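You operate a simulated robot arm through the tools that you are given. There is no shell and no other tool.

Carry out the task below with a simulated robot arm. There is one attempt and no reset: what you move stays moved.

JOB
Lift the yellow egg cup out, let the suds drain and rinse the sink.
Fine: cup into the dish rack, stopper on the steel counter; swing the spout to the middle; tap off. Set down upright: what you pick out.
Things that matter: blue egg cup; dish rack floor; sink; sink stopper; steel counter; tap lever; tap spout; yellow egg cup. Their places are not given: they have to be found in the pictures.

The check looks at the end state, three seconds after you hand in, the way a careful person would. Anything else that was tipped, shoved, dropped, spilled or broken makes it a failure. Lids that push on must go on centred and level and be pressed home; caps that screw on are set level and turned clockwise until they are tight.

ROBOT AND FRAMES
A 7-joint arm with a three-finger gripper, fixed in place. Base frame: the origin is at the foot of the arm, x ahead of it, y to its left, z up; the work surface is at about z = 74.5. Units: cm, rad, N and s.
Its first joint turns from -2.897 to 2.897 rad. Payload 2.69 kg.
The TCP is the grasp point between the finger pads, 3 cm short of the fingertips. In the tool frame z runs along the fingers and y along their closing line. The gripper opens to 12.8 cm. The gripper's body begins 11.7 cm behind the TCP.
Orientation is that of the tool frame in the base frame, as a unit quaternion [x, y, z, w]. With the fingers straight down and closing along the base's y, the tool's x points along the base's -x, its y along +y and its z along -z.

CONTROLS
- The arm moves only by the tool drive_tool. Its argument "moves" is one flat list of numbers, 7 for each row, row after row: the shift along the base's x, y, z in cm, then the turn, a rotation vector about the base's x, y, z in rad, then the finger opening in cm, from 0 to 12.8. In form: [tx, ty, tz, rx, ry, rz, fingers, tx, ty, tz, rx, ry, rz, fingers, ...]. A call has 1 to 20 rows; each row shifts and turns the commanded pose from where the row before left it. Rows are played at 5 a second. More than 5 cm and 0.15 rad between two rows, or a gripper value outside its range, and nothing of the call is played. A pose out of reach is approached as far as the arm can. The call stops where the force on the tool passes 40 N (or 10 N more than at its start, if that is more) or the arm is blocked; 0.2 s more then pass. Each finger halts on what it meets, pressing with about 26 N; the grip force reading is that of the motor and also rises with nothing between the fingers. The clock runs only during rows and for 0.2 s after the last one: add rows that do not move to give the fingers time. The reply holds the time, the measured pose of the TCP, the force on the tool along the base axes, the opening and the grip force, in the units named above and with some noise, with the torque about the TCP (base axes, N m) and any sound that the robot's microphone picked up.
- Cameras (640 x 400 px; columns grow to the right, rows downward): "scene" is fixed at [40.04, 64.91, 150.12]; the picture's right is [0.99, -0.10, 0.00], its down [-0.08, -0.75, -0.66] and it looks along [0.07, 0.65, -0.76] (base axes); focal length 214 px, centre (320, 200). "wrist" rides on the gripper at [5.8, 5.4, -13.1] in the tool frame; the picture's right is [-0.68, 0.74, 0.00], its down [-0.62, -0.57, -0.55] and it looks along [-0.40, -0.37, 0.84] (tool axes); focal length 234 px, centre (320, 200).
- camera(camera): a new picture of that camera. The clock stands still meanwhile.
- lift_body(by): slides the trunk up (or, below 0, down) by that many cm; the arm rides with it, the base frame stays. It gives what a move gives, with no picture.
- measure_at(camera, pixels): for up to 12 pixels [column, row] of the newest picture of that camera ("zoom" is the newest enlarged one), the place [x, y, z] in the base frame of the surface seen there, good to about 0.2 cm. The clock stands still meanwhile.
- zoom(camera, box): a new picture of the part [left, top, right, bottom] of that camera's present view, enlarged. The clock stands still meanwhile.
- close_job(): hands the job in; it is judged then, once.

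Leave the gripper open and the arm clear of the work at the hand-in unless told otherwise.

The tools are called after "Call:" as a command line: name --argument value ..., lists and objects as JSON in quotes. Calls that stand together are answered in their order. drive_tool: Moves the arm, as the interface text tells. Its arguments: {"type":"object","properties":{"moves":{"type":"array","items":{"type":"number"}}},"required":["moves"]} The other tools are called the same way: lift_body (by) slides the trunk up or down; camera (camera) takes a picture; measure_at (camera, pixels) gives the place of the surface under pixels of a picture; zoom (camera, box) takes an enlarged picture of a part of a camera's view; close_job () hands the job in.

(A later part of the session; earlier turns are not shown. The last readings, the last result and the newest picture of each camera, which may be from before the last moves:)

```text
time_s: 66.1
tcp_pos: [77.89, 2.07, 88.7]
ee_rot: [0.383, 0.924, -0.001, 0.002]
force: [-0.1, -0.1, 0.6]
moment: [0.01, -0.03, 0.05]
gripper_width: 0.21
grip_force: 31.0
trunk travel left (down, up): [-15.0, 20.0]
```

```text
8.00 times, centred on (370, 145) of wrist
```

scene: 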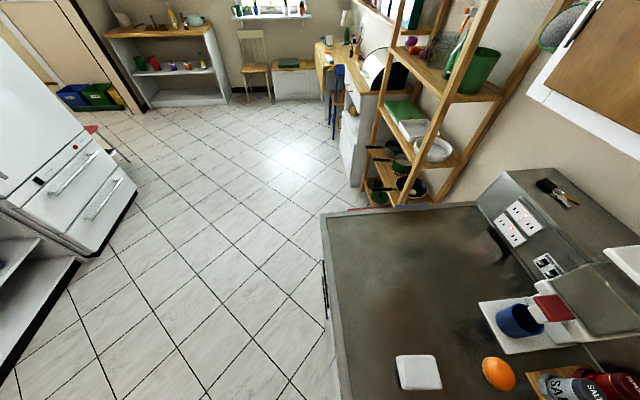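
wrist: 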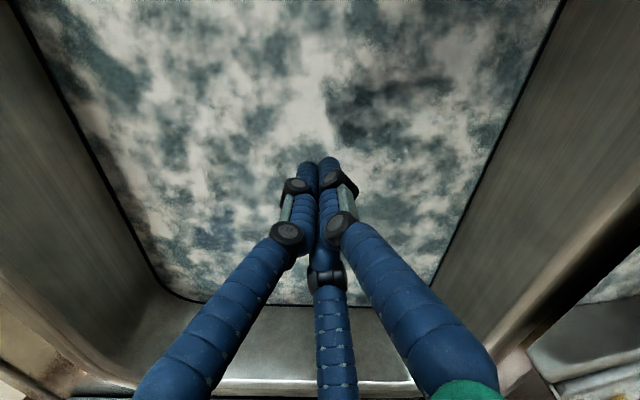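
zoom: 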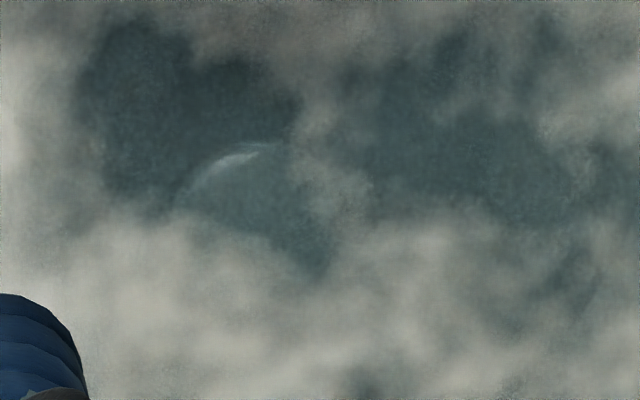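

A clear knob circle now shows (wrist px ≈(362,148), radius ≈10 px). Three views agree on the knob at ≈(82.45, 1.15), diameter ≈2.4 cm, top around z≈77–78. I move above it with fingers opened to 6 cm.

Call:
drive_tool --moves '[1.5, -0.3, 0, 0, 0, 0, 3, 1.5, -0.3, 0, 0, 0, 0, 6, 1.6, -0.35, 0, 0, 0, 0, 6, 0, 0, 0, 0, 0, 0, 6]'

Call:
camera --camera "wrist"

Call:
zoom --camera "wrist" --box '[230, 100, 410, 220]'

```text
time_s: 67.1
tcp_pos: [82.52, 1.02, 88.6]
ee_rot: [0.382, 0.924, 0.0, 0.001]
force: [-0.1, 0.2, -0.3]
moment: [-0.02, 0.04, 0.01]
gripper_width: 6.0
grip_force: 0.1
trunk travel left (down, up): [-15.0, 20.0]
```

```text
taken
```

wrist: 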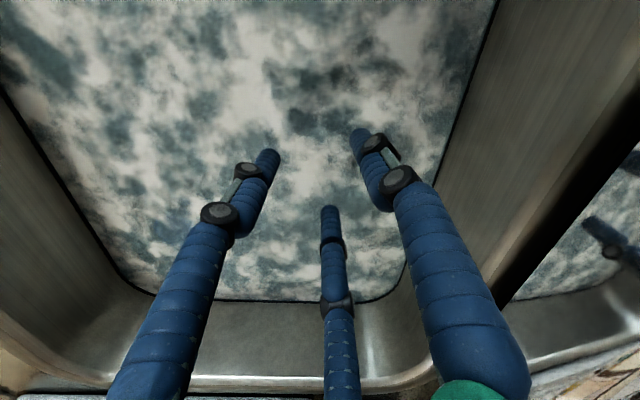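

```text
3.33 times, centred on (320, 160) of wrist
```

zoom: 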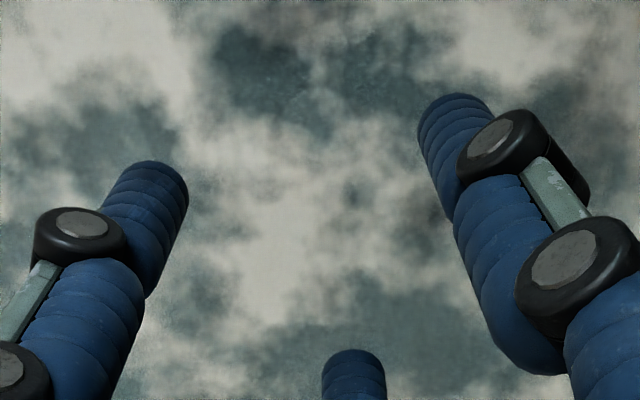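

I zoom where the knob should now appear, about (319,135).

Call:
zoom --camera "wrist" --box '[280, 105, 360, 155]'

Call:
zoom --camera "wrist" --box '[260, 60, 380, 135]'

```text
8.00 times, centred on (320, 130) of wrist
```

zoom: 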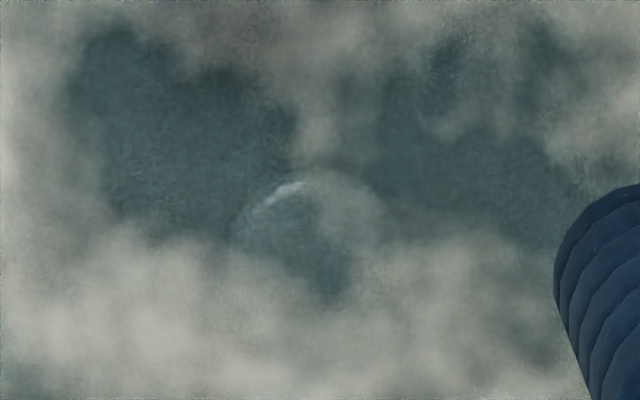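

```text
5.33 times, centred on (320, 98) of wrist
```

zoom: 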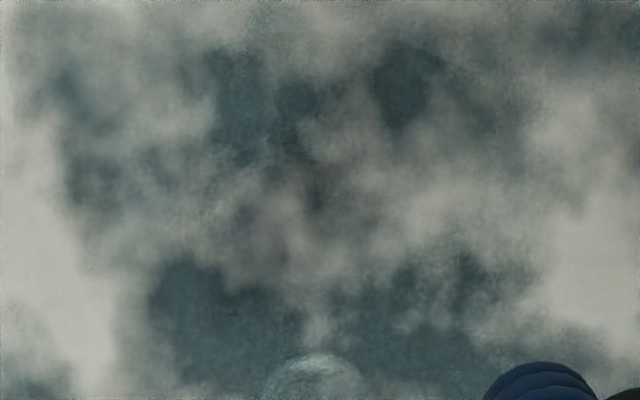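

The knob circle is at px ≈(319,136), giving knob ≈(82.42, 1.2) as expected. I nudge (−0.1,+0.15) and lower the open fingers around it, slowly near the end.

Call:
drive_tool --moves '[-0.1, 0.15, -2, 0, 0, 0, 6, 0, 0, -2.5, 0, 0, 0, 6, 0, 0, -2, 0, 0, 0, 6, 0, 0, 0, 0, 0, 0, 6]'

Call:
drive_tool --moves '[0, 0, -0.8, 0, 0, 0, 6, 0, 0, -0.8, 0, 0, 0, 6, 0, 0, -0.8, 0, 0, 0, 6, 0, 0, -0.8, 0, 0, 0, 6, 0, 0, -0.6, 0, 0, 0, 6, 0, 0, 0, 0, 0, 0, 6]'

```text
time_s: 68.1
tcp_pos: [82.41, 1.12, 82.49]
ee_rot: [0.383, 0.924, 0.0, 0.0]
force: [0.1, 0.4, 0.7]
moment: [0.0, 0.03, -0.02]
gripper_width: 6.01
grip_force: 0.0
trunk travel left (down, up): [-15.0, 20.0]
```

```text
time_s: 69.5
tcp_pos: [82.62, 1.39, 78.53]
ee_rot: [0.383, 0.924, -0.001, 0.001]
force: [0.0, 0.3, -0.7]
moment: [0.02, 0.0, 0.01]
gripper_width: 6.02
grip_force: 0.1
trunk travel left (down, up): [-15.0, 20.0]
```

No contact; tips at ≈75.5. I close gradually and read the width.

Call:
drive_tool --moves '[0, 0, 0, 0, 0, 0, 4.5, 0, 0, 0, 0, 0, 0, 3.5, 0, 0, 0, 0, 0, 0, 3, 0, 0, 0, 0, 0, 0, 2.6, 0, 0, 0, 0, 0, 0, 2.2, 0, 0, 0, 0, 0, 0, 1.8, 0, 0, 0, 0, 0, 0, 1.4, 0, 0, 0, 0, 0, 0, 1.0]'

```text
time_s: 71.3
tcp_pos: [82.59, 1.28, 78.63]
ee_rot: [0.382, 0.924, 0.0, 0.001]
force: [1.7, -4.2, 1.7]
moment: [-0.1, -0.08, 0.02]
gripper_width: 2.31
grip_force: 9.6
trunk travel left (down, up): [-15.0, 20.0]
```

Something 2.31 cm wide is between the fingers. I let the grip build up to full force.

Call:
drive_tool --moves '[0, 0, 0, 0, 0, 0, 0.8, 0, 0, 0, 0, 0, 0, 0.6]'

Call:
camera --camera "wrist"

```text
time_s: 71.9
tcp_pos: [82.49, 1.28, 78.54]
ee_rot: [0.383, 0.924, 0.0, 0.001]
force: [2.1, -6.3, 3.0]
moment: [-0.16, -0.05, 0.01]
gripper_width: 2.23
grip_force: 12.5
trunk travel left (down, up): [-15.0, 20.0]
```

```text
taken
```

wrist: 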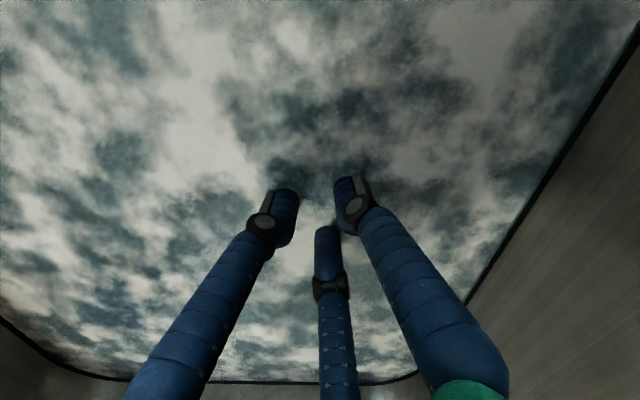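

The sideways reaction (+x,−y) suggests the knob lies off-centre towards (−x,+y). I open, shift (−0.5,+0.5) and close again.

Call:
drive_tool --moves '[0, 0, 0, 0, 0, 0, 3, 0, 0, 0, 0, 0, 0, 5, -0.25, 0.25, 0, 0, 0, 0, 5, -0.25, 0.25, 0, 0, 0, 0, 5, 0, 0, 0, 0, 0, 0, 4, 0, 0, 0, 0, 0, 0, 3.2, 0, 0, 0, 0, 0, 0, 2.8, 0, 0, 0, 0, 0, 0, 2.4, 0, 0, 0, 0, 0, 0, 2.0, 0, 0, 0, 0, 0, 0, 1.6, 0, 0, 0, 0, 0, 0, 1.2, 0, 0, 0, 0, 0, 0, 1.0]'

```text
time_s: 74.5
tcp_pos: [82.14, 1.58, 78.54]
ee_rot: [0.383, 0.924, 0.0, 0.001]
force: [2.6, -27.7, 13.2]
moment: [-0.76, -0.14, -0.06]
gripper_width: 2.77
grip_force: 13.6
trunk travel left (down, up): [-15.0, 20.0]
```

The width is 2.77 with a strong reaction (−27.7 N in y) from a contact about 2.7 cm below the TCP — so this is a one-sided touch, not a centred grip. I open up again and look.

Call:
drive_tool --moves '[0, 0, 0, 0, 0, 0, 3.5, 0, 0, 0, 0, 0, 0, 5, 0, 0, 0, 0, 0, 0, 6, 0, 0, 0, 0, 0, 0, 6]'

Call:
camera --camera "wrist"

Call:
zoom --camera "wrist" --box '[240, 130, 400, 230]'

Call:
zoom --camera "wrist" --box '[280, 150, 360, 200]'

```text
time_s: 75.5
tcp_pos: [82.04, 1.71, 78.4]
ee_rot: [0.384, 0.923, -0.001, 0.0]
force: [-0.4, 0.8, -1.0]
moment: [0.04, 0.01, 0.01]
gripper_width: 6.01
grip_force: 0.0
trunk travel left (down, up): [-15.0, 20.0]
```

```text
taken
```

wrist: 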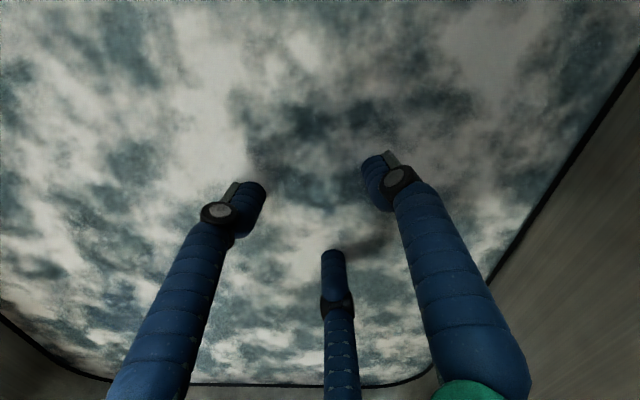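

```text
4.00 times, centred on (320, 180) of wrist
```

zoom: 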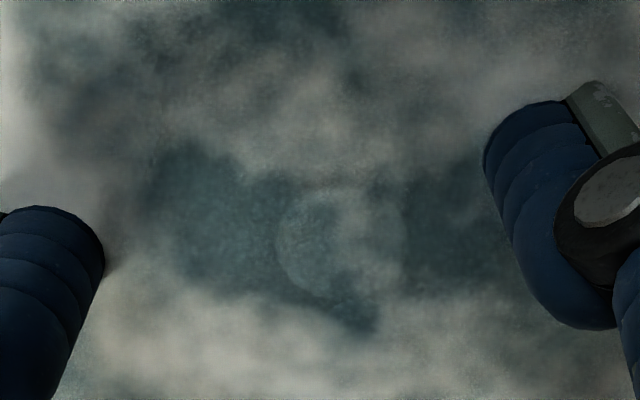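

```text
8.00 times, centred on (320, 175) of wrist
```

zoom: 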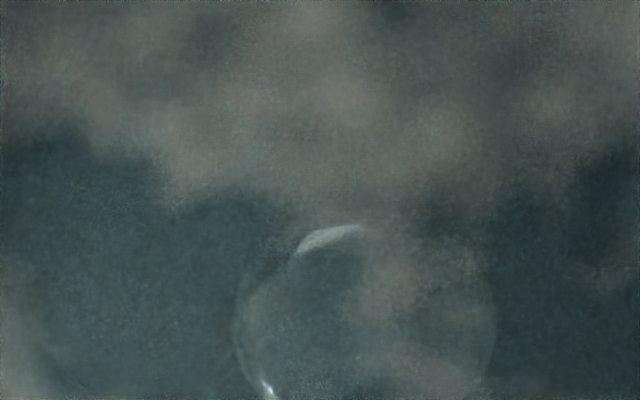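

Now the knob is plain: circle centre px (325,192), which triangulates to (82.42, 1.2, 77.4), radius ≈1.1 cm. The reactions fit a three-point centring hand, so centring matters. I shift (+0.38,−0.47), lower 0.5 and close gently.

Call:
drive_tool --moves '[0.19, -0.23, 0, 0, 0, 0, 6, 0.19, -0.24, -0.25, 0, 0, 0, 6, 0, 0, -0.25, 0, 0, 0, 6, 0, 0, 0, 0, 0, 0, 6]'

Call:
drive_tool --moves '[0, 0, 0, 0, 0, 0, 4.5, 0, 0, 0, 0, 0, 0, 3.5, 0, 0, 0, 0, 0, 0, 3, 0, 0, 0, 0, 0, 0, 2.6, 0, 0, 0, 0, 0, 0, 2.3, 0, 0, 0, 0, 0, 0, 2.0, 0, 0, 0, 0, 0, 0, 1.8]'

```text
time_s: 76.5
tcp_pos: [82.35, 1.27, 77.85]
ee_rot: [0.383, 0.924, 0.0, 0.0]
force: [0.9, 0.6, 1.0]
moment: [0.02, -0.02, -0.01]
gripper_width: 6.0
grip_force: 0.0
trunk travel left (down, up): [-15.0, 20.0]
```

```text
time_s: 78.1
tcp_pos: [82.43, 1.25, 77.96]
ee_rot: [0.384, 0.923, 0.0, 0.001]
force: [1.5, -2.7, -0.1]
moment: [-0.07, -0.07, 0.01]
gripper_width: 2.14
grip_force: 26.2
trunk travel left (down, up): [-15.0, 20.0]
```

A firm, nearly balanced grip: 2.14 cm, 26 N. I lift gently.

Call:
drive_tool --moves '[0, 0, 0, 0, 0, 0, 1.0, 0, 0, 0.4, 0, 0, 0, 1.0, 0, 0, 0.6, 0, 0, 0, 1.0, 0, 0, 0, 0, 0, 0, 1.0]'

```text
time_s: 79.1
tcp_pos: [82.39, 1.25, 78.92]
ee_rot: [0.383, 0.924, 0.0, 0.002]
force: [0.3, 0.6, -1.4]
moment: [0.0, 0.0, 0.0]
gripper_width: 2.13
grip_force: 26.0
trunk travel left (down, up): [-15.0, 20.0]
```

It comes free (weight ≈1–2 N). I lift it clear of the foam and look.

Call:
drive_tool --moves '[0, 0, 1.5, 0, 0, 0, 1.0, 0, 0, 2, 0, 0, 0, 1.0, 0, 0, 2, 0, 0, 0, 1.0, 0, 0, 2, 0, 0, 0, 1.0, 0, 0, 0, 0, 0, 0, 1.0]'

Call:
camera --camera "wrist"

Call:
zoom --camera "wrist" --box '[220, 100, 420, 240]'

```text
time_s: 80.3
tcp_pos: [82.18, 1.28, 86.48]
ee_rot: [0.383, 0.924, 0.0, 0.001]
force: [0.0, 0.3, -0.6]
moment: [-0.02, -0.03, -0.05]
gripper_width: 2.13
grip_force: 26.6
trunk travel left (down, up): [-15.0, 20.0]
```

```text
taken
```

wrist: 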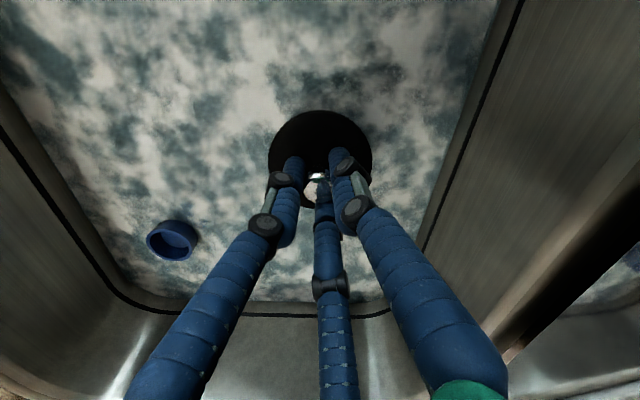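

```text
2.86 times, centred on (320, 170) of wrist
```

zoom: 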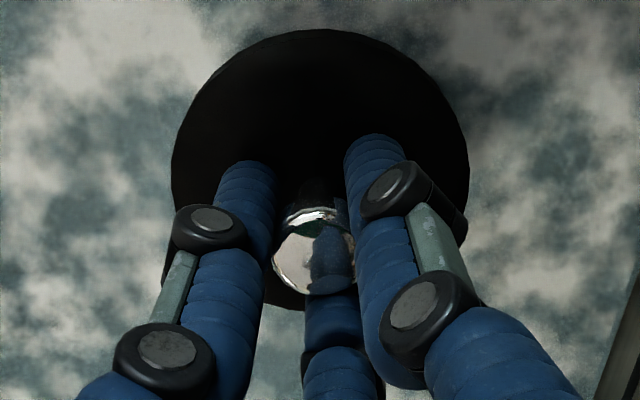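

The stopper (a black disc with a chrome knob) is out and the water level is falling – the blue cup's rim appears. I measure the disc.

Call:
measure_at --camera "wrist" --pixels '[[320, 115], [272, 150], [369, 150], [320, 130], [300, 150], [317, 186], [172, 238], [172, 225], [280, 90], [150, 150]]'

```text
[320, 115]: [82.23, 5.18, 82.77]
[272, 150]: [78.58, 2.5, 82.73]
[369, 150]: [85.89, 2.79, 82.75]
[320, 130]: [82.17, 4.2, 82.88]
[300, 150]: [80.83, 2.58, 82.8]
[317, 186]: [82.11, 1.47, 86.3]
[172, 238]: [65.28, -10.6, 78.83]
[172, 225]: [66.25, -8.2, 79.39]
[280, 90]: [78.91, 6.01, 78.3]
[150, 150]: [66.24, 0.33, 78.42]
```

Disc radius ≈4.0 cm, its top 3.7 cm below the TCP. I carry it up and towards the counter at +y to find a free spot.

Call:
drive_tool --moves '[-1.5, 1.5, 3.5, 0, 0, 0, 1.0, -1.5, 1.5, 3.5, 0, 0, 0, 1.0, -1.5, 1.5, 3.5, 0, 0, 0, 1.0, -1.5, 1.5, 3.5, 0, 0, 0, 1.0, -1.5, 1.5, 3.5, 0, 0, 0, 1.0, -1.5, 1.5, 3.5, 0, 0, 0, 1.0, -1.5, 3.5, 1.5, 0, 0, 0, 1.0, -1.5, 3.5, 1.5, 0, 0, 0, 1.0, -1.5, 3.5, 1.5, 0, 0, 0, 1.0, -1.5, 3.5, 1.5, 0, 0, 0, 1.0, -1.5, 3.5, 1.5, 0, 0, 0, 1.0, -1.5, 3.5, 1.5, 0, 0, 0, 1.0, 0, 0, 0, 0, 0, 0, 1.0]'

Call:
camera --camera "wrist"

```text
time_s: 83.1
tcp_pos: [64.32, 31.38, 116.43]
ee_rot: [0.384, 0.924, 0.0, 0.001]
force: [0.0, -0.3, -0.3]
moment: [-0.06, -0.04, 0.0]
gripper_width: 2.14
grip_force: 26.3
trunk travel left (down, up): [-15.0, 20.0]
```

```text
taken
```

wrist: 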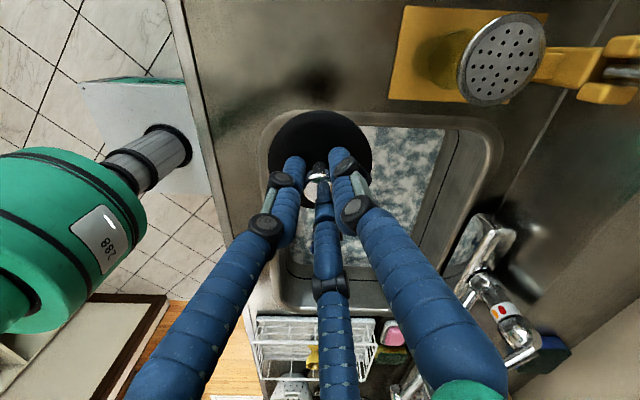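

There's free steel counter at the top of the picture (230–385, 5–100). I measure its extent, the board's edge and the counter's front edge.

Call:
measure_at --camera "wrist" --pixels '[[300, 60], [250, 30], [350, 30], [390, 90], [400, 20], [195, 60], [215, 100], [280, 112], [300, 10], [270, 70], [330, 100], [500, 60]]'

```text
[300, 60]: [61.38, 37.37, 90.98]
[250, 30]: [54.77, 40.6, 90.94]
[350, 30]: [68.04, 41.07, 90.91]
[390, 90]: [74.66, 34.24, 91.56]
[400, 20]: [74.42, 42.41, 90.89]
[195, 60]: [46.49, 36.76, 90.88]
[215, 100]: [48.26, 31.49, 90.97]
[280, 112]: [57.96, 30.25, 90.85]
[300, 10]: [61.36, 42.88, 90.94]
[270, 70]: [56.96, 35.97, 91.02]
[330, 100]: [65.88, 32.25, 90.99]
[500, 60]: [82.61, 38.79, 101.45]
```

Free counter spans x 46–74, y 31–43+. I choose (60.5, 38), move over it and descend to z≈99.5.

Call:
drive_tool --moves '[-1.9, 3.3, 0, 0, 0, 0, 1.0, -1.9, 3.3, 0, 0, 0, 0, 1.0, 0, 0, -3.4, 0, 0, 0, 1.0, 0, 0, -3.4, 0, 0, 0, 1.0, 0, 0, -3.4, 0, 0, 0, 1.0, 0, 0, -3.4, 0, 0, 0, 1.0, 0, 0, -3, 0, 0, 0, 1.0, 0, 0, 0, 0, 0, 0, 1.0]'

Call:
camera --camera "wrist"

Call:
zoom --camera "wrist" --box '[220, 80, 420, 220]'

```text
time_s: 84.9
tcp_pos: [60.64, 38.01, 99.57]
ee_rot: [0.384, 0.923, 0.0, 0.002]
force: [0.3, -0.4, -0.4]
moment: [-0.01, -0.01, 0.02]
gripper_width: 2.13
grip_force: 26.4
trunk travel left (down, up): [-15.0, 20.0]
```

```text
taken
```

wrist: 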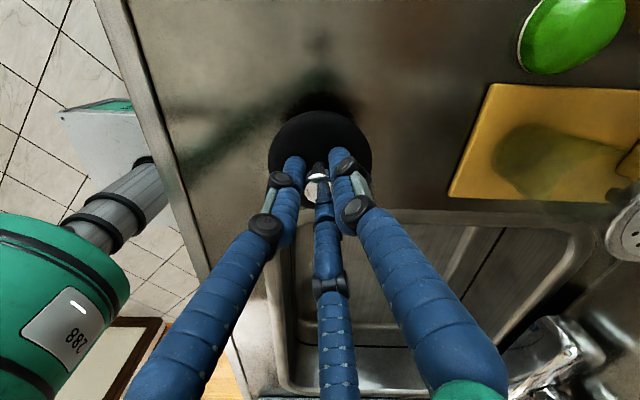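

```text
2.86 times, centred on (320, 150) of wrist
```

zoom: 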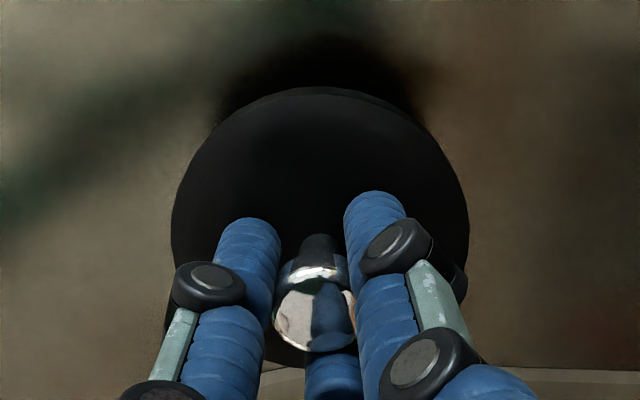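

The spot is clear (lime and board are well off to the right). I lower in small steps until it touches.

Call:
drive_tool --moves '[0, 0, -0.5, 0, 0, 0, 1.0, 0, 0, -0.5, 0, 0, 0, 1.0, 0, 0, -0.4, 0, 0, 0, 1.0, 0, 0, 0, 0, 0, 0, 1.0]'

Call:
drive_tool --moves '[0, 0, -0.3, 0, 0, 0, 1.0, 0, 0, -0.3, 0, 0, 0, 1.0, 0, 0, 0, 0, 0, 0, 1.0]'

```text
time_s: 85.9
tcp_pos: [60.54, 37.94, 98.16]
ee_rot: [0.383, 0.924, 0.0, 0.001]
force: [-1.3, -0.1, -0.7]
moment: [0.0, -0.01, -0.01]
gripper_width: 2.12
grip_force: 26.3
trunk travel left (down, up): [-15.0, 20.0]
```

```text
time_s: 86.7
tcp_pos: [60.6, 37.9, 97.73]
ee_rot: [0.383, 0.924, 0.0, 0.001]
force: [-1.0, -0.2, -1.3]
moment: [-0.02, -0.04, -0.01]
gripper_width: 2.13
grip_force: 25.9
trunk travel left (down, up): [-15.0, 20.0]
```

Call:
drive_tool --moves '[0, 0, -0.3, 0, 0, 0, 1.0, 0, 0, -0.3, 0, 0, 0, 1.0, 0, 0, 0, 0, 0, 0, 1.0]'

Call:
drive_tool --moves '[0, 0, -0.25, 0, 0, 0, 1.0, 0, 0, 0, 0, 0, 0, 1.0]'

```text
time_s: 87.5
tcp_pos: [60.53, 37.89, 97.08]
ee_rot: [0.383, 0.924, 0.0, 0.001]
force: [0.7, 0.5, -1.9]
moment: [-0.01, 0.03, -0.01]
gripper_width: 2.11
grip_force: 25.8
trunk travel left (down, up): [-15.0, 20.0]
```

```text
time_s: 88.1
tcp_pos: [60.77, 37.84, 96.86]
ee_rot: [0.383, 0.924, -0.001, 0.001]
force: [0.6, -0.7, -0.1]
moment: [-0.04, 0.03, -0.01]
gripper_width: 2.14
grip_force: 25.4
trunk travel left (down, up): [-15.0, 20.0]
```

Call:
drive_tool --moves '[0, 0, -0.25, 0, 0, 0, 1.0, 0, 0, 0, 0, 0, 0, 1.0]'

Call:
camera --camera "wrist"

Call:
zoom --camera "wrist" --box '[220, 80, 420, 220]'

```text
time_s: 88.7
tcp_pos: [60.66, 37.83, 96.7]
ee_rot: [0.384, 0.923, 0.0, 0.001]
force: [0.6, 0.2, -0.5]
moment: [0.0, -0.01, 0.03]
gripper_width: 2.13
grip_force: 25.8
trunk travel left (down, up): [-15.0, 20.0]
```

```text
taken
```

wrist: 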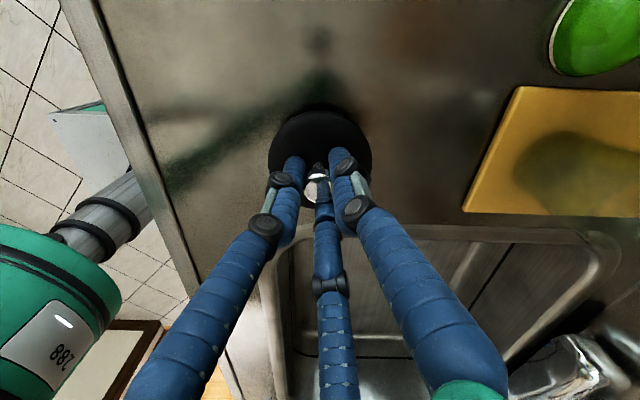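

```text
2.86 times, centred on (320, 150) of wrist
```

zoom: 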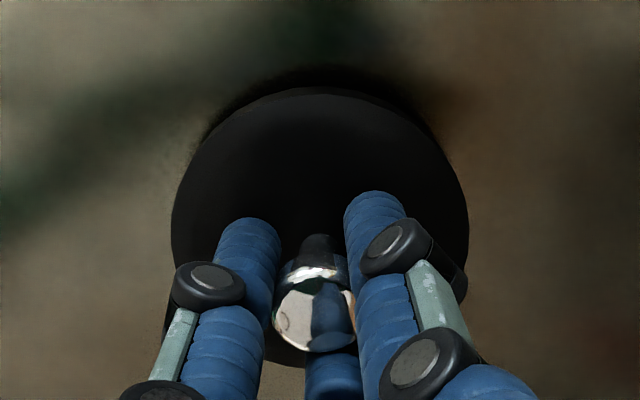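

The shadow narrows; still not touching. I keep lowering.

Call:
drive_tool --moves '[0, 0, -0.25, 0, 0, 0, 1.0, 0, 0, 0, 0, 0, 0, 1.0]'

Call:
drive_tool --moves '[0, 0, -0.2, 0, 0, 0, 1.0, 0, 0, 0, 0, 0, 0, 1.0]'

Call:
drive_tool --moves '[0, 0, -0.2, 0, 0, 0, 1.0, 0, 0, 0, 0, 0, 0, 1.0]'

```text
time_s: 89.3
tcp_pos: [60.58, 37.88, 96.46]
ee_rot: [0.383, 0.924, -0.001, 0.0]
force: [0.8, 0.4, -1.5]
moment: [0.0, 0.0, -0.01]
gripper_width: 2.16
grip_force: 26.1
trunk travel left (down, up): [-15.0, 20.0]
```

```text
time_s: 89.9
tcp_pos: [60.45, 37.79, 96.22]
ee_rot: [0.384, 0.923, -0.001, 0.001]
force: [0.3, -0.1, -0.3]
moment: [0.01, -0.01, -0.01]
gripper_width: 2.13
grip_force: 26.4
trunk travel left (down, up): [-15.0, 20.0]
```

```text
time_s: 90.5
tcp_pos: [60.6, 37.95, 95.92]
ee_rot: [0.382, 0.924, 0.0, 0.001]
force: [0.5, 0.2, -0.3]
moment: [-0.01, -0.04, -0.01]
gripper_width: 2.12
grip_force: 26.0
trunk travel left (down, up): [-15.0, 20.0]
```

Call:
drive_tool --moves '[0, 0, -0.2, 0, 0, 0, 1.0, 0, 0, 0, 0, 0, 0, 1.0]'

Call:
drive_tool --moves '[0, 0, -0.15, 0, 0, 0, 1.0, 0, 0, 0, 0, 0, 0, 1.0]'

```text
time_s: 91.1
tcp_pos: [60.64, 37.91, 95.9]
ee_rot: [0.384, 0.923, 0.001, 0.001]
force: [-3.4, -2.9, 12.9]
moment: [0.01, 0.17, 0.0]
gripper_width: 2.15
grip_force: 26.0
trunk travel left (down, up): [-15.0, 20.0]
```

```text
time_s: 91.7
tcp_pos: [60.64, 38.01, 95.93]
ee_rot: [0.384, 0.923, 0.0, 0.002]
force: [-3.8, -0.9, 28.9]
moment: [-0.04, 0.14, 0.03]
gripper_width: 2.13
grip_force: 25.9
trunk travel left (down, up): [-15.0, 20.0]
```

It rests on the counter (contact at z≈95.9). I ease off and open gently.

Call:
drive_tool --moves '[0, 0, 0.25, 0, 0, 0, 1.0, 0, 0, 0, 0, 0, 0, 2.0, 0, 0, 0, 0, 0, 0, 2.4, 0, 0, 0, 0, 0, 0, 3.0, 0, 0, 0, 0, 0, 0, 4.0, 0, 0, 0, 0, 0, 0, 5.0, 0, 0, 0, 0, 0, 0, 5.0]'

Call:
camera --camera "wrist"

Call:
zoom --camera "wrist" --box '[220, 80, 420, 220]'

```text
time_s: 93.3
tcp_pos: [60.6, 37.84, 95.95]
ee_rot: [0.384, 0.923, 0.0, 0.001]
force: [-0.1, 0.5, 0.1]
moment: [-0.01, -0.03, 0.03]
gripper_width: 5.02
grip_force: 0.0
trunk travel left (down, up): [-15.0, 20.0]
```

```text
taken
```

wrist: 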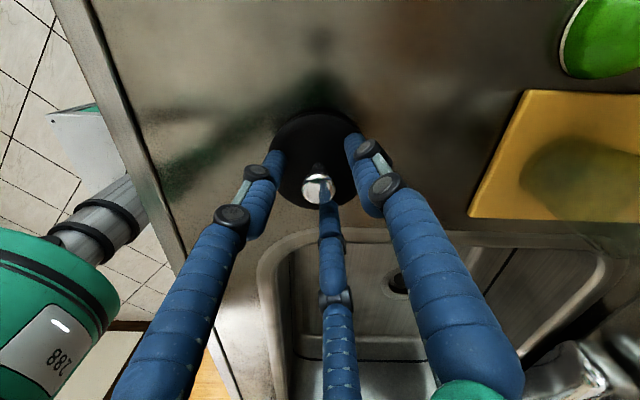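

```text
2.86 times, centred on (320, 150) of wrist
```

zoom: 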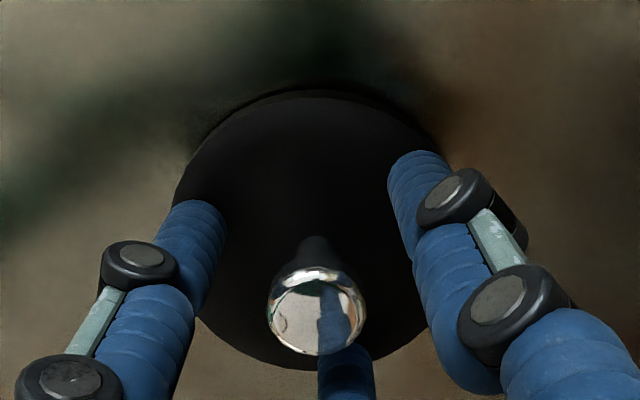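

The stopper stands upright on the counter, and the drain hole is now visible in the emptied sink. I withdraw straight up, then turn the gripper back (+45° yaw) on the way over the sink to look at the tap.

Call:
drive_tool --moves '[0, 0, 2, 0, 0, 0, 5, 0, 0, 3, 0, 0, 0, 5, 0, 0, 4, 0, 0, 0, 5, 0, 0, 4.5, 0, 0, 0, 5, 0, 0, 4.5, 0, 0, 0, 5, 0, 0, 4.5, 0, 0, 0, 5, 0, 0, 4, 0, 0, 0, 3]'

Call:
drive_tool --moves '[0, -3.5, 0.5, 0, 0, 0.131, 0, 0, -3.5, 0.5, 0, 0, 0.131, 0, 0, -3.5, 0.5, 0, 0, 0.131, 0, 0, -3.5, 0.5, 0, 0, 0.131, 0, 0, -3.5, 0.5, 0, 0, 0.131, 0, 0, -3.5, 0.5, 0, 0, 0.131, 0, 0, 0, 0, 0, 0, 0, 0]'

Call:
camera --camera "wrist"

```text
time_s: 94.9
tcp_pos: [60.49, 38.32, 122.54]
ee_rot: [0.384, 0.923, -0.001, 0.0]
force: [0.4, 0.9, -0.5]
moment: [-0.02, 0.02, 0.0]
gripper_width: 2.98
grip_force: 0.0
trunk travel left (down, up): [-15.0, 20.0]
```

```text
time_s: 96.5
tcp_pos: [60.33, 16.73, 125.53]
ee_rot: [-0.001, 1.0, 0.001, 0.001]
force: [-0.3, -0.7, 0.2]
moment: [0.07, 0.01, 0.01]
gripper_width: 0.21
grip_force: 25.6
trunk travel left (down, up): [-15.0, 20.0]
```

```text
taken
```

wrist: 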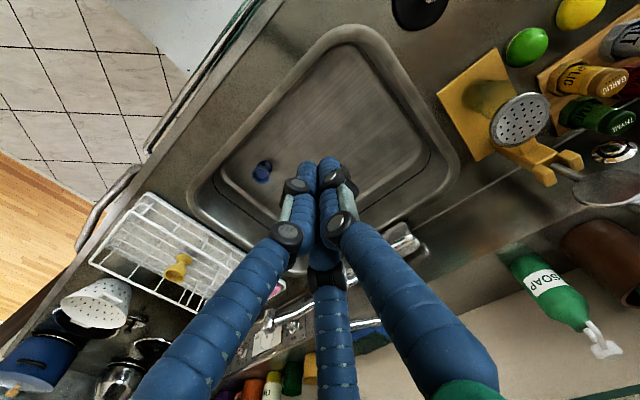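

The sink has drained; the blue cup stands in it at (262,170). I zoom on the sink and cup for residue and uprightness.

Call:
zoom --camera "wrist" --box '[190, 20, 450, 230]'

Call:
zoom --camera "wrist" --box '[225, 140, 305, 200]'

Call:
zoom --camera "wrist" --box '[230, 220, 450, 380]'

```text
1.90 times, centred on (320, 125) of wrist
```

zoom: 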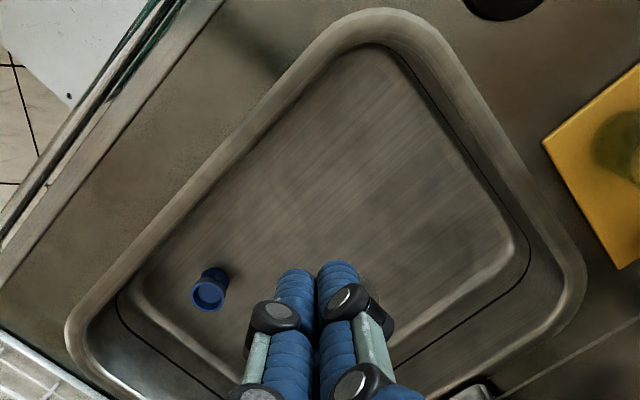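

```text
6.67 times, centred on (265, 170) of wrist
```

zoom: 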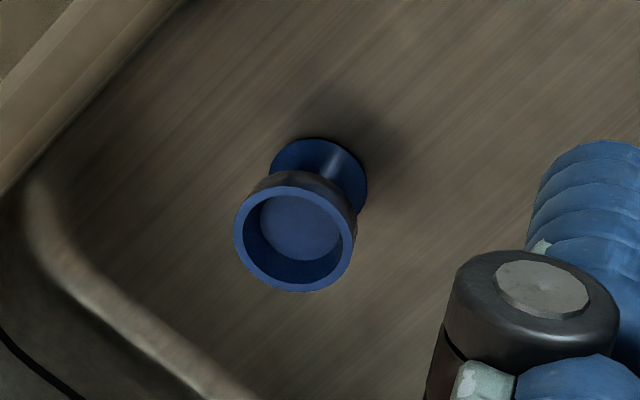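

```text
2.50 times, centred on (340, 300) of wrist
```

zoom: 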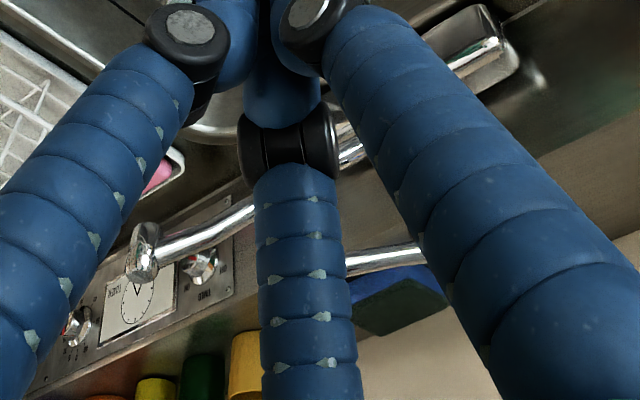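

The blue cup is upright and the sink floor is clear. Next I tilt the tool (fingers forward-down by 45°) and move to (65,−2,122) to study the tap from the front.

Call:
drive_tool --moves '[0.78, -3.1, -0.3, 0, -0.131, 0, 0, 0.78, -3.1, -0.3, 0, -0.131, 0, 0, 0.78, -3.1, -0.3, 0, -0.131, 0, 0, 0.78, -3.1, -0.3, 0, -0.131, 0, 0, 0.78, -3.1, -0.3, 0, -0.131, 0, 0, 0.78, -3.1, -0.3, 0, -0.131, 0, 0, 0, 0, 0, 0, 0, 0, 0]'

Call:
camera --camera "wrist"

Call:
zoom --camera "wrist" --box '[300, 60, 460, 180]'

```text
time_s: 98.1
tcp_pos: [65.16, -1.88, 123.74]
ee_rot: [0.001, 0.923, 0.0, 0.385]
force: [0.8, -1.1, 0.1]
moment: [0.0, 0.0, 0.02]
gripper_width: 0.21
grip_force: 26.0
trunk travel left (down, up): [-15.0, 20.0]
```

```text
taken
```

wrist: 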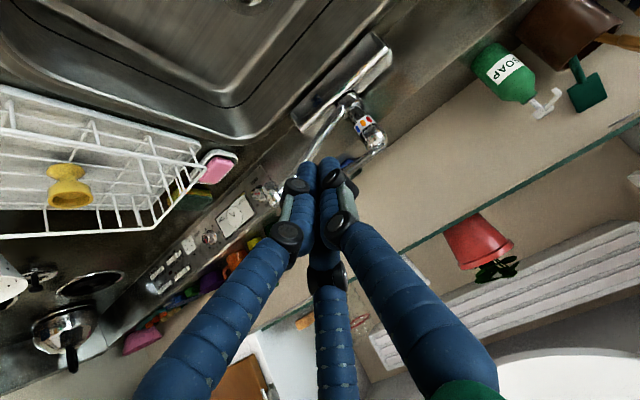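

```text
3.33 times, centred on (380, 120) of wrist
```

zoom: 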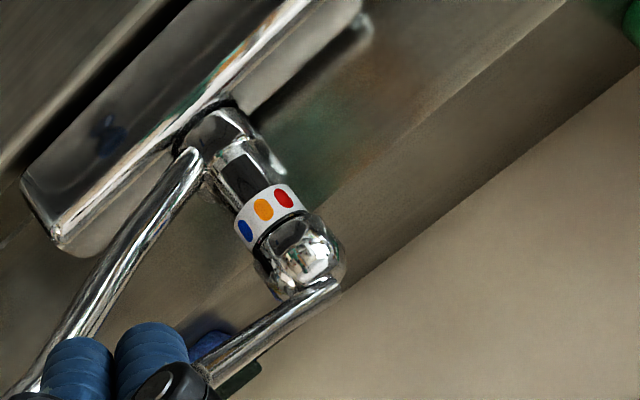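

I see the mixer: a white band with blue/orange/red dots, a ball cap with the lever on top. To see the lever fully I shift 12 cm to −y.

Call:
drive_tool --moves '[0, -4, 0, 0, 0, 0, 0, 0, -4, 0, 0, 0, 0, 0, 0, -4, 0, 0, 0, 0, 0, 0, 0, 0, 0, 0, 0, 0]'

Call:
camera --camera "wrist"

Call:
zoom --camera "wrist" --box '[300, 20, 460, 140]'

```text
time_s: 99.1
tcp_pos: [65.23, -13.67, 123.76]
ee_rot: [0.0, 0.923, 0.001, 0.384]
force: [-0.1, 0.1, 0.2]
moment: [0.0, 0.02, 0.0]
gripper_width: 0.24
grip_force: 26.1
trunk travel left (down, up): [-15.0, 20.0]
```

```text
taken
```

wrist: 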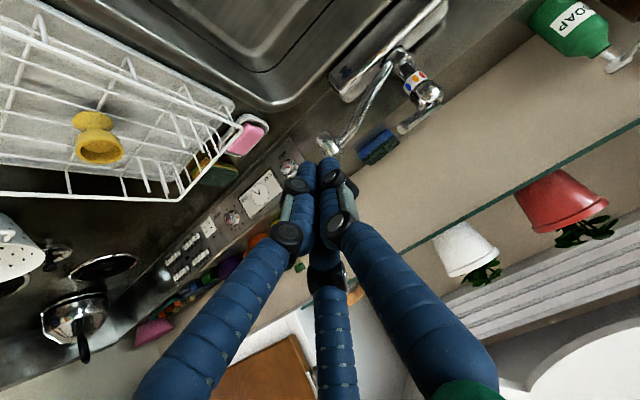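

```text
3.33 times, centred on (380, 80) of wrist
```

zoom: 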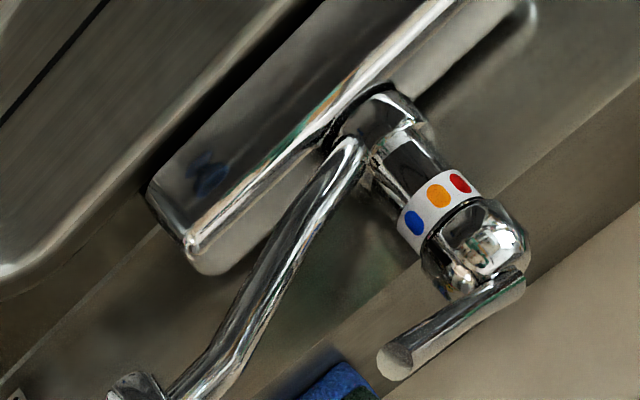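

Now the lever, hub and spout are clear. I measure points along them.

Call:
measure_at --camera "zoom" --pixels '[[395, 362], [420, 335], [450, 315], [490, 288], [517, 272], [490, 240], [465, 275], [440, 200], [350, 150], [300, 230], [255, 310], [222, 370]]'

Call:
measure_at --camera "wrist" --pixels '[[326, 140], [322, 147], [332, 153], [345, 133], [355, 118], [368, 97], [385, 70], [400, 60], [415, 85], [430, 92], [404, 128], [420, 115]]'

```text
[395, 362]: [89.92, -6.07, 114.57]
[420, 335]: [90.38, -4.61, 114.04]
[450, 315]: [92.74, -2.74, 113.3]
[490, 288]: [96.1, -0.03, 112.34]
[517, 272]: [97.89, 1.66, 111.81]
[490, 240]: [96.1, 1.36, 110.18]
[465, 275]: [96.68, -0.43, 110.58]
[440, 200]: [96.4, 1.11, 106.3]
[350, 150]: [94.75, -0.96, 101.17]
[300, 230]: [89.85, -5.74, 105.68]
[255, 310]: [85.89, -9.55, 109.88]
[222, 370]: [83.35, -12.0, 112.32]
```

```text
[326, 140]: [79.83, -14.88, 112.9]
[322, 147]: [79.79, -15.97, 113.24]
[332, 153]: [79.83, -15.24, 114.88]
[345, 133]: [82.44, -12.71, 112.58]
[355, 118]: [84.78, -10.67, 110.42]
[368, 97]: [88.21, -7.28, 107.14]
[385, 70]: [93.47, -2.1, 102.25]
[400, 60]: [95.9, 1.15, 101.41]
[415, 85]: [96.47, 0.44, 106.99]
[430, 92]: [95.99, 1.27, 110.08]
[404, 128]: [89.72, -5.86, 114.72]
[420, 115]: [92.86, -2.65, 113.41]
```

Lever runs from (97.9,1.7,111.8) to its tip (89.9,−6,114.6); spout from the hub to a nozzle at (79.8,−15.2,113–115), i.e. 45° off the middle. Before moving behind the spout I check for a shelf or wall at the back.

Call:
measure_at --camera "wrist" --pixels '[[600, 142], [500, 192], [420, 238], [465, 240], [555, 190], [450, 170], [550, 80], [400, 200], [330, 300], [270, 185], [380, 150], [580, 30]]'

```text
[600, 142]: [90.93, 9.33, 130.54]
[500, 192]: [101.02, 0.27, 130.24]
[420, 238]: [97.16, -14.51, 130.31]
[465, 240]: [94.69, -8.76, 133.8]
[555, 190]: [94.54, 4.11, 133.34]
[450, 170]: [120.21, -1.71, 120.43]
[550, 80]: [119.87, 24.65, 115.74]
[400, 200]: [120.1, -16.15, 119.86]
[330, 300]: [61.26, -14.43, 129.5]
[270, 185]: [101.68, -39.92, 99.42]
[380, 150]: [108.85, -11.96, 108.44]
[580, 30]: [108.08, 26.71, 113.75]
```

There is a shelf at z≈130 with pots (front ≈ x 91–95), so I must keep the tool tilted (hand towards −x). With the present 45° tilt I will push the nozzle end from its −y side along its arc. First move to the start point (82.5,−20,111.5), approaching at y=−20.

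Call:
drive_tool --moves '[0, -3.15, 0, 0, 0, 0, 0, 0, -3.15, 0, 0, 0, 0, 0, 3.45, 0, -2.45, 0, 0, 0, 0, 3.45, 0, -2.45, 0, 0, 0, 0, 3.45, 0, -2.45, 0, 0, 0, 0, 3.45, 0, -2.45, 0, 0, 0, 0, 3.45, 0, -2.45, 0, 0, 0, 0, 0, 0, 0, 0, 0, 0, 0]'

Call:
camera --camera "wrist"

Call:
zoom --camera "wrist" --box '[260, 60, 460, 200]'

```text
time_s: 100.9
tcp_pos: [82.64, -20.01, 111.33]
ee_rot: [0.0, 0.924, 0.0, 0.383]
force: [0.7, -0.2, -0.4]
moment: [0.01, 0.02, -0.02]
gripper_width: 0.22
grip_force: 26.2
trunk travel left (down, up): [-15.0, 20.0]
```

```text
taken
```

wrist: 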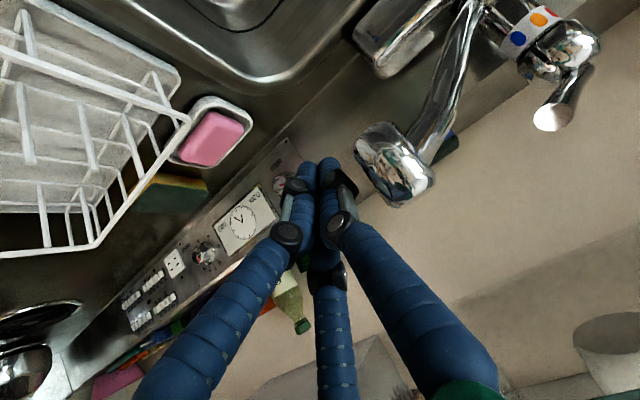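

```text
2.86 times, centred on (360, 130) of wrist
```

zoom: 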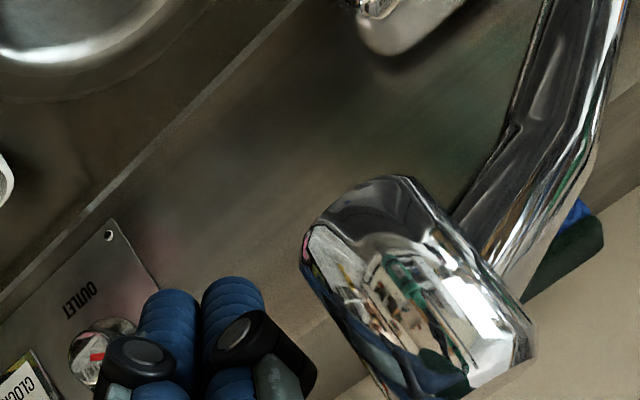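

The nozzle cylinder is right beside the fingers. I measure its outline.

Call:
measure_at --camera "zoom" --pixels '[[306, 240], [345, 200], [400, 182], [345, 330], [400, 395], [420, 300], [520, 350], [480, 240], [520, 200], [430, 220], [560, 120], [230, 290]]'

```text
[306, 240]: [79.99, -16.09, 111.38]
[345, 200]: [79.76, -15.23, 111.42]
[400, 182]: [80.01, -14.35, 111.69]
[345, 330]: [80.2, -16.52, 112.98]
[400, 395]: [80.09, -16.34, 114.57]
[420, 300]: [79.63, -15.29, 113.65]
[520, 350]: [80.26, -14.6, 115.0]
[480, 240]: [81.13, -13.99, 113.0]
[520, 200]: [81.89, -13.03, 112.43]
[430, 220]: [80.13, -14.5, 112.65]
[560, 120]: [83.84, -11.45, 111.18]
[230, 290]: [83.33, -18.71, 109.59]
```

Nozzle axis ≈(80.9,−15.3), radius ≈1.3, z 111–115. I push it gently along its arc in +y/−x, first part, and watch the force.

Call:
drive_tool --moves '[0, 0.8, 0, 0, 0, 0, 0, 0, 0.9, 0, 0, 0, 0, 0, -0.6, 0.62, 0, 0, 0, 0, 0, -0.59, 0.62, 0, 0, 0, 0, 0, -0.55, 0.65, 0, 0, 0, 0, 0, -0.55, 0.66, 0, 0, 0, 0, 0, 0, 0, 0, 0, 0, 0, 0]'

Call:
camera --camera "wrist"

```text
time_s: 102.5
tcp_pos: [80.29, -15.69, 111.23]
ee_rot: [0.0, 0.924, 0.0, 0.383]
force: [-0.5, -0.1, 0.4]
moment: [0.0, -0.01, -0.02]
gripper_width: 0.21
grip_force: 25.8
trunk travel left (down, up): [-15.0, 20.0]
```

```text
taken
```

wrist: 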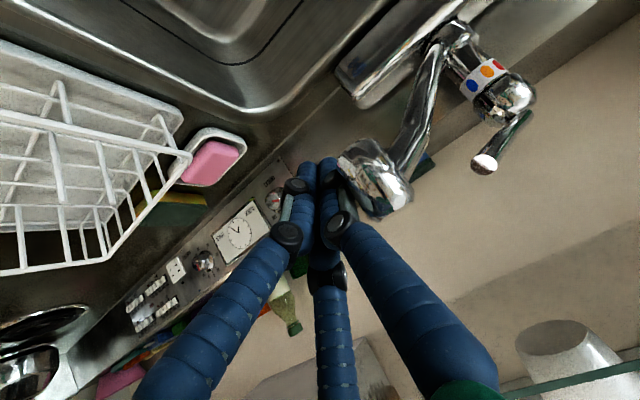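

Call:
measure_at --camera "wrist" --pixels '[[365, 170], [345, 155], [372, 145], [385, 190], [400, 150], [420, 110], [490, 160], [345, 190], [330, 185], [500, 95]]'

Call:
zoom --camera "wrist" --box '[270, 120, 430, 240]'

```text
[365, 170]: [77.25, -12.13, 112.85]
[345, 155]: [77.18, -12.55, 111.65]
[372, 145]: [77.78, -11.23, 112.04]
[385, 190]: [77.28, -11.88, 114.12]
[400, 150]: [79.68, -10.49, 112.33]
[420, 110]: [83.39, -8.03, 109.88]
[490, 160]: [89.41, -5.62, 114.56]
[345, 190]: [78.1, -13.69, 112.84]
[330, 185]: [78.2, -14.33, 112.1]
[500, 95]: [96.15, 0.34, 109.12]
```

```text
3.33 times, centred on (350, 180) of wrist
```

zoom: 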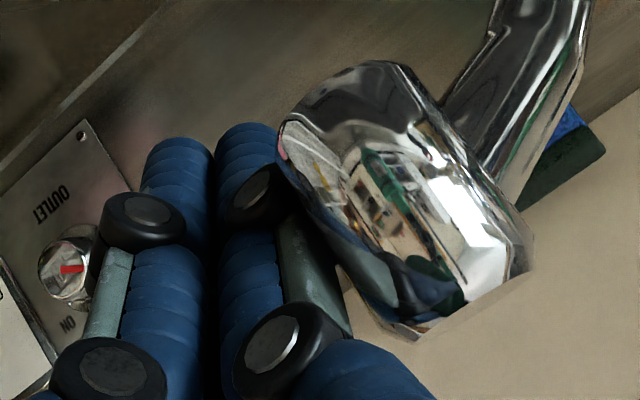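

The spout swings easily (nozzle now at ≈(78.5,−12.2), about 37° off). I continue slowly along the arc to about 10° off.

Call:
drive_tool --moves '[-0.517, 0.712, 0, 0, 0, 0, 0, -0.492, 0.73, 0, 0, 0, 0, 0, -0.466, 0.746, 0, 0, 0, 0, 0, -0.44, 0.762, 0, 0, 0, 0, 0, -0.413, 0.777, 0, 0, 0, 0, 0, -0.386, 0.791, 0, 0, 0, 0, 0, -0.358, 0.804, 0, 0, 0, 0, 0, -0.33, 0.816, 0, 0, 0, 0, 0, -0.301, 0.827, 0, 0, 0, 0, 0, -0.272, 0.837, 0, 0, 0, 0, 0, -0.243, 0.846, 0, 0, 0, 0, 0, -0.2, 0.7, 0, 0, 0, 0, 0, -0.1, 0.4, 0, 0, 0, 0, 0, 0, 0, 0, 0, 0, 0, 0]'

Call:
camera --camera "wrist"

Call:
measure_at --camera "wrist" --pixels '[[365, 170], [345, 155], [372, 145], [385, 190], [400, 150], [420, 120]]'

```text
time_s: 105.5
tcp_pos: [75.76, -5.91, 111.47]
ee_rot: [-0.001, 0.924, 0.001, 0.383]
force: [-0.8, 0.2, -0.4]
moment: [0.0, 0.0, 0.0]
gripper_width: 0.21
grip_force: 26.5
trunk travel left (down, up): [-15.0, 20.0]
```

```text
taken
```

wrist: 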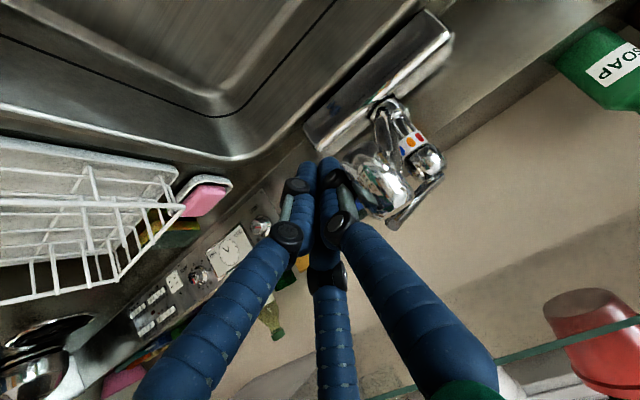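

```text
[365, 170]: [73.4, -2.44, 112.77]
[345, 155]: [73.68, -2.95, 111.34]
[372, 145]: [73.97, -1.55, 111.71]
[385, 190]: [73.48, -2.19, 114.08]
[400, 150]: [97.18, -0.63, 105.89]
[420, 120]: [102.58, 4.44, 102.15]
```

Nozzle now ≈10° short of the middle. The tap's axis is at about (98,1.5), so the nozzle must end near y≈1.5–2. I push another 2.5 cm and measure.

Call:
drive_tool --moves '[-0.14, 0.8, 0, 0, 0, 0, 0, -0.1, 0.8, 0, 0, 0, 0, 0, -0.06, 0.6, 0, 0, 0, 0, 0, -0.02, 0.3, 0, 0, 0, 0, 0, 0, 0, 0, 0, 0, 0, 0]'

Call:
camera --camera "wrist"

Call:
zoom --camera "wrist" --box '[300, 80, 460, 240]'

```text
time_s: 106.7
tcp_pos: [75.38, -3.48, 111.47]
ee_rot: [0.0, 0.923, 0.0, 0.384]
force: [-0.4, -0.2, -0.5]
moment: [-0.02, 0.02, 0.0]
gripper_width: 0.22
grip_force: 25.7
trunk travel left (down, up): [-15.0, 20.0]
```

```text
taken
```

wrist: 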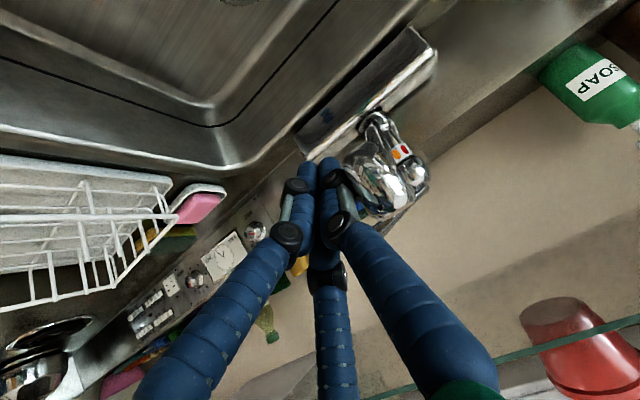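

```text
2.50 times, centred on (380, 160) of wrist
```

zoom: 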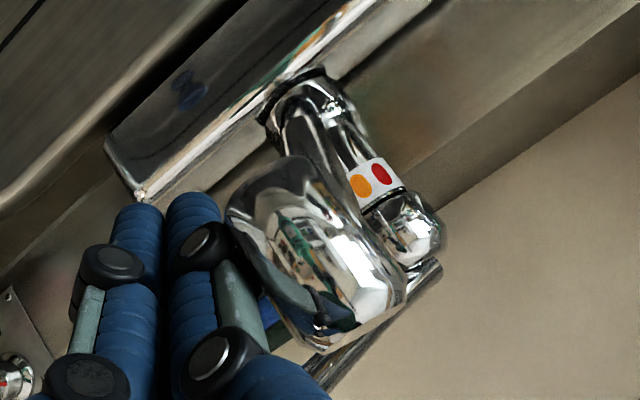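

I measure the nozzle, and the tap's pedestal ends and the sink's inner edges to define the middle.

Call:
measure_at --camera "wrist" --pixels '[[365, 170], [350, 155], [380, 145], [385, 195], [304, 150], [425, 35], [435, 62], [312, 130], [400, 155], [415, 172]]'

```text
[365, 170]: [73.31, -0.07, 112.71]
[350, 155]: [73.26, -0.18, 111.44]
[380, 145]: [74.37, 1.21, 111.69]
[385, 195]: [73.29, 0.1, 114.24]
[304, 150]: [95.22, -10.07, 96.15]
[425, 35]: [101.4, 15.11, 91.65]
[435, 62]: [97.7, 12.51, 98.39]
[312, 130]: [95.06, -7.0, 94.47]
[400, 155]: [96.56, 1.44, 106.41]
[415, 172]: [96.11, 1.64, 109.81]
```

The pedestal is centred at y≈1.2, same as the drain (82.4,1.2). I measure across the nozzle to get its axis precisely.

Call:
measure_at --camera "zoom" --pixels '[[240, 245], [260, 255], [280, 250], [300, 245], [320, 240], [340, 235], [360, 230], [270, 290], [310, 280], [350, 270], [380, 255], [390, 290]]'

```text
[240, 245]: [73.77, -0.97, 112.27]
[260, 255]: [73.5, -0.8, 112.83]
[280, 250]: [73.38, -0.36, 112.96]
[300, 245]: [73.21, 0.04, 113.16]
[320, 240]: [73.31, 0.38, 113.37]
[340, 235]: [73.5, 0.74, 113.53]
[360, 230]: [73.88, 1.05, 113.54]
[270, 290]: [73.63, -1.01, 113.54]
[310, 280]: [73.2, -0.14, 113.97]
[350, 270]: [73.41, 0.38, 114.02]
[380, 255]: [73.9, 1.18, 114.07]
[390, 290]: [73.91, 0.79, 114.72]
```

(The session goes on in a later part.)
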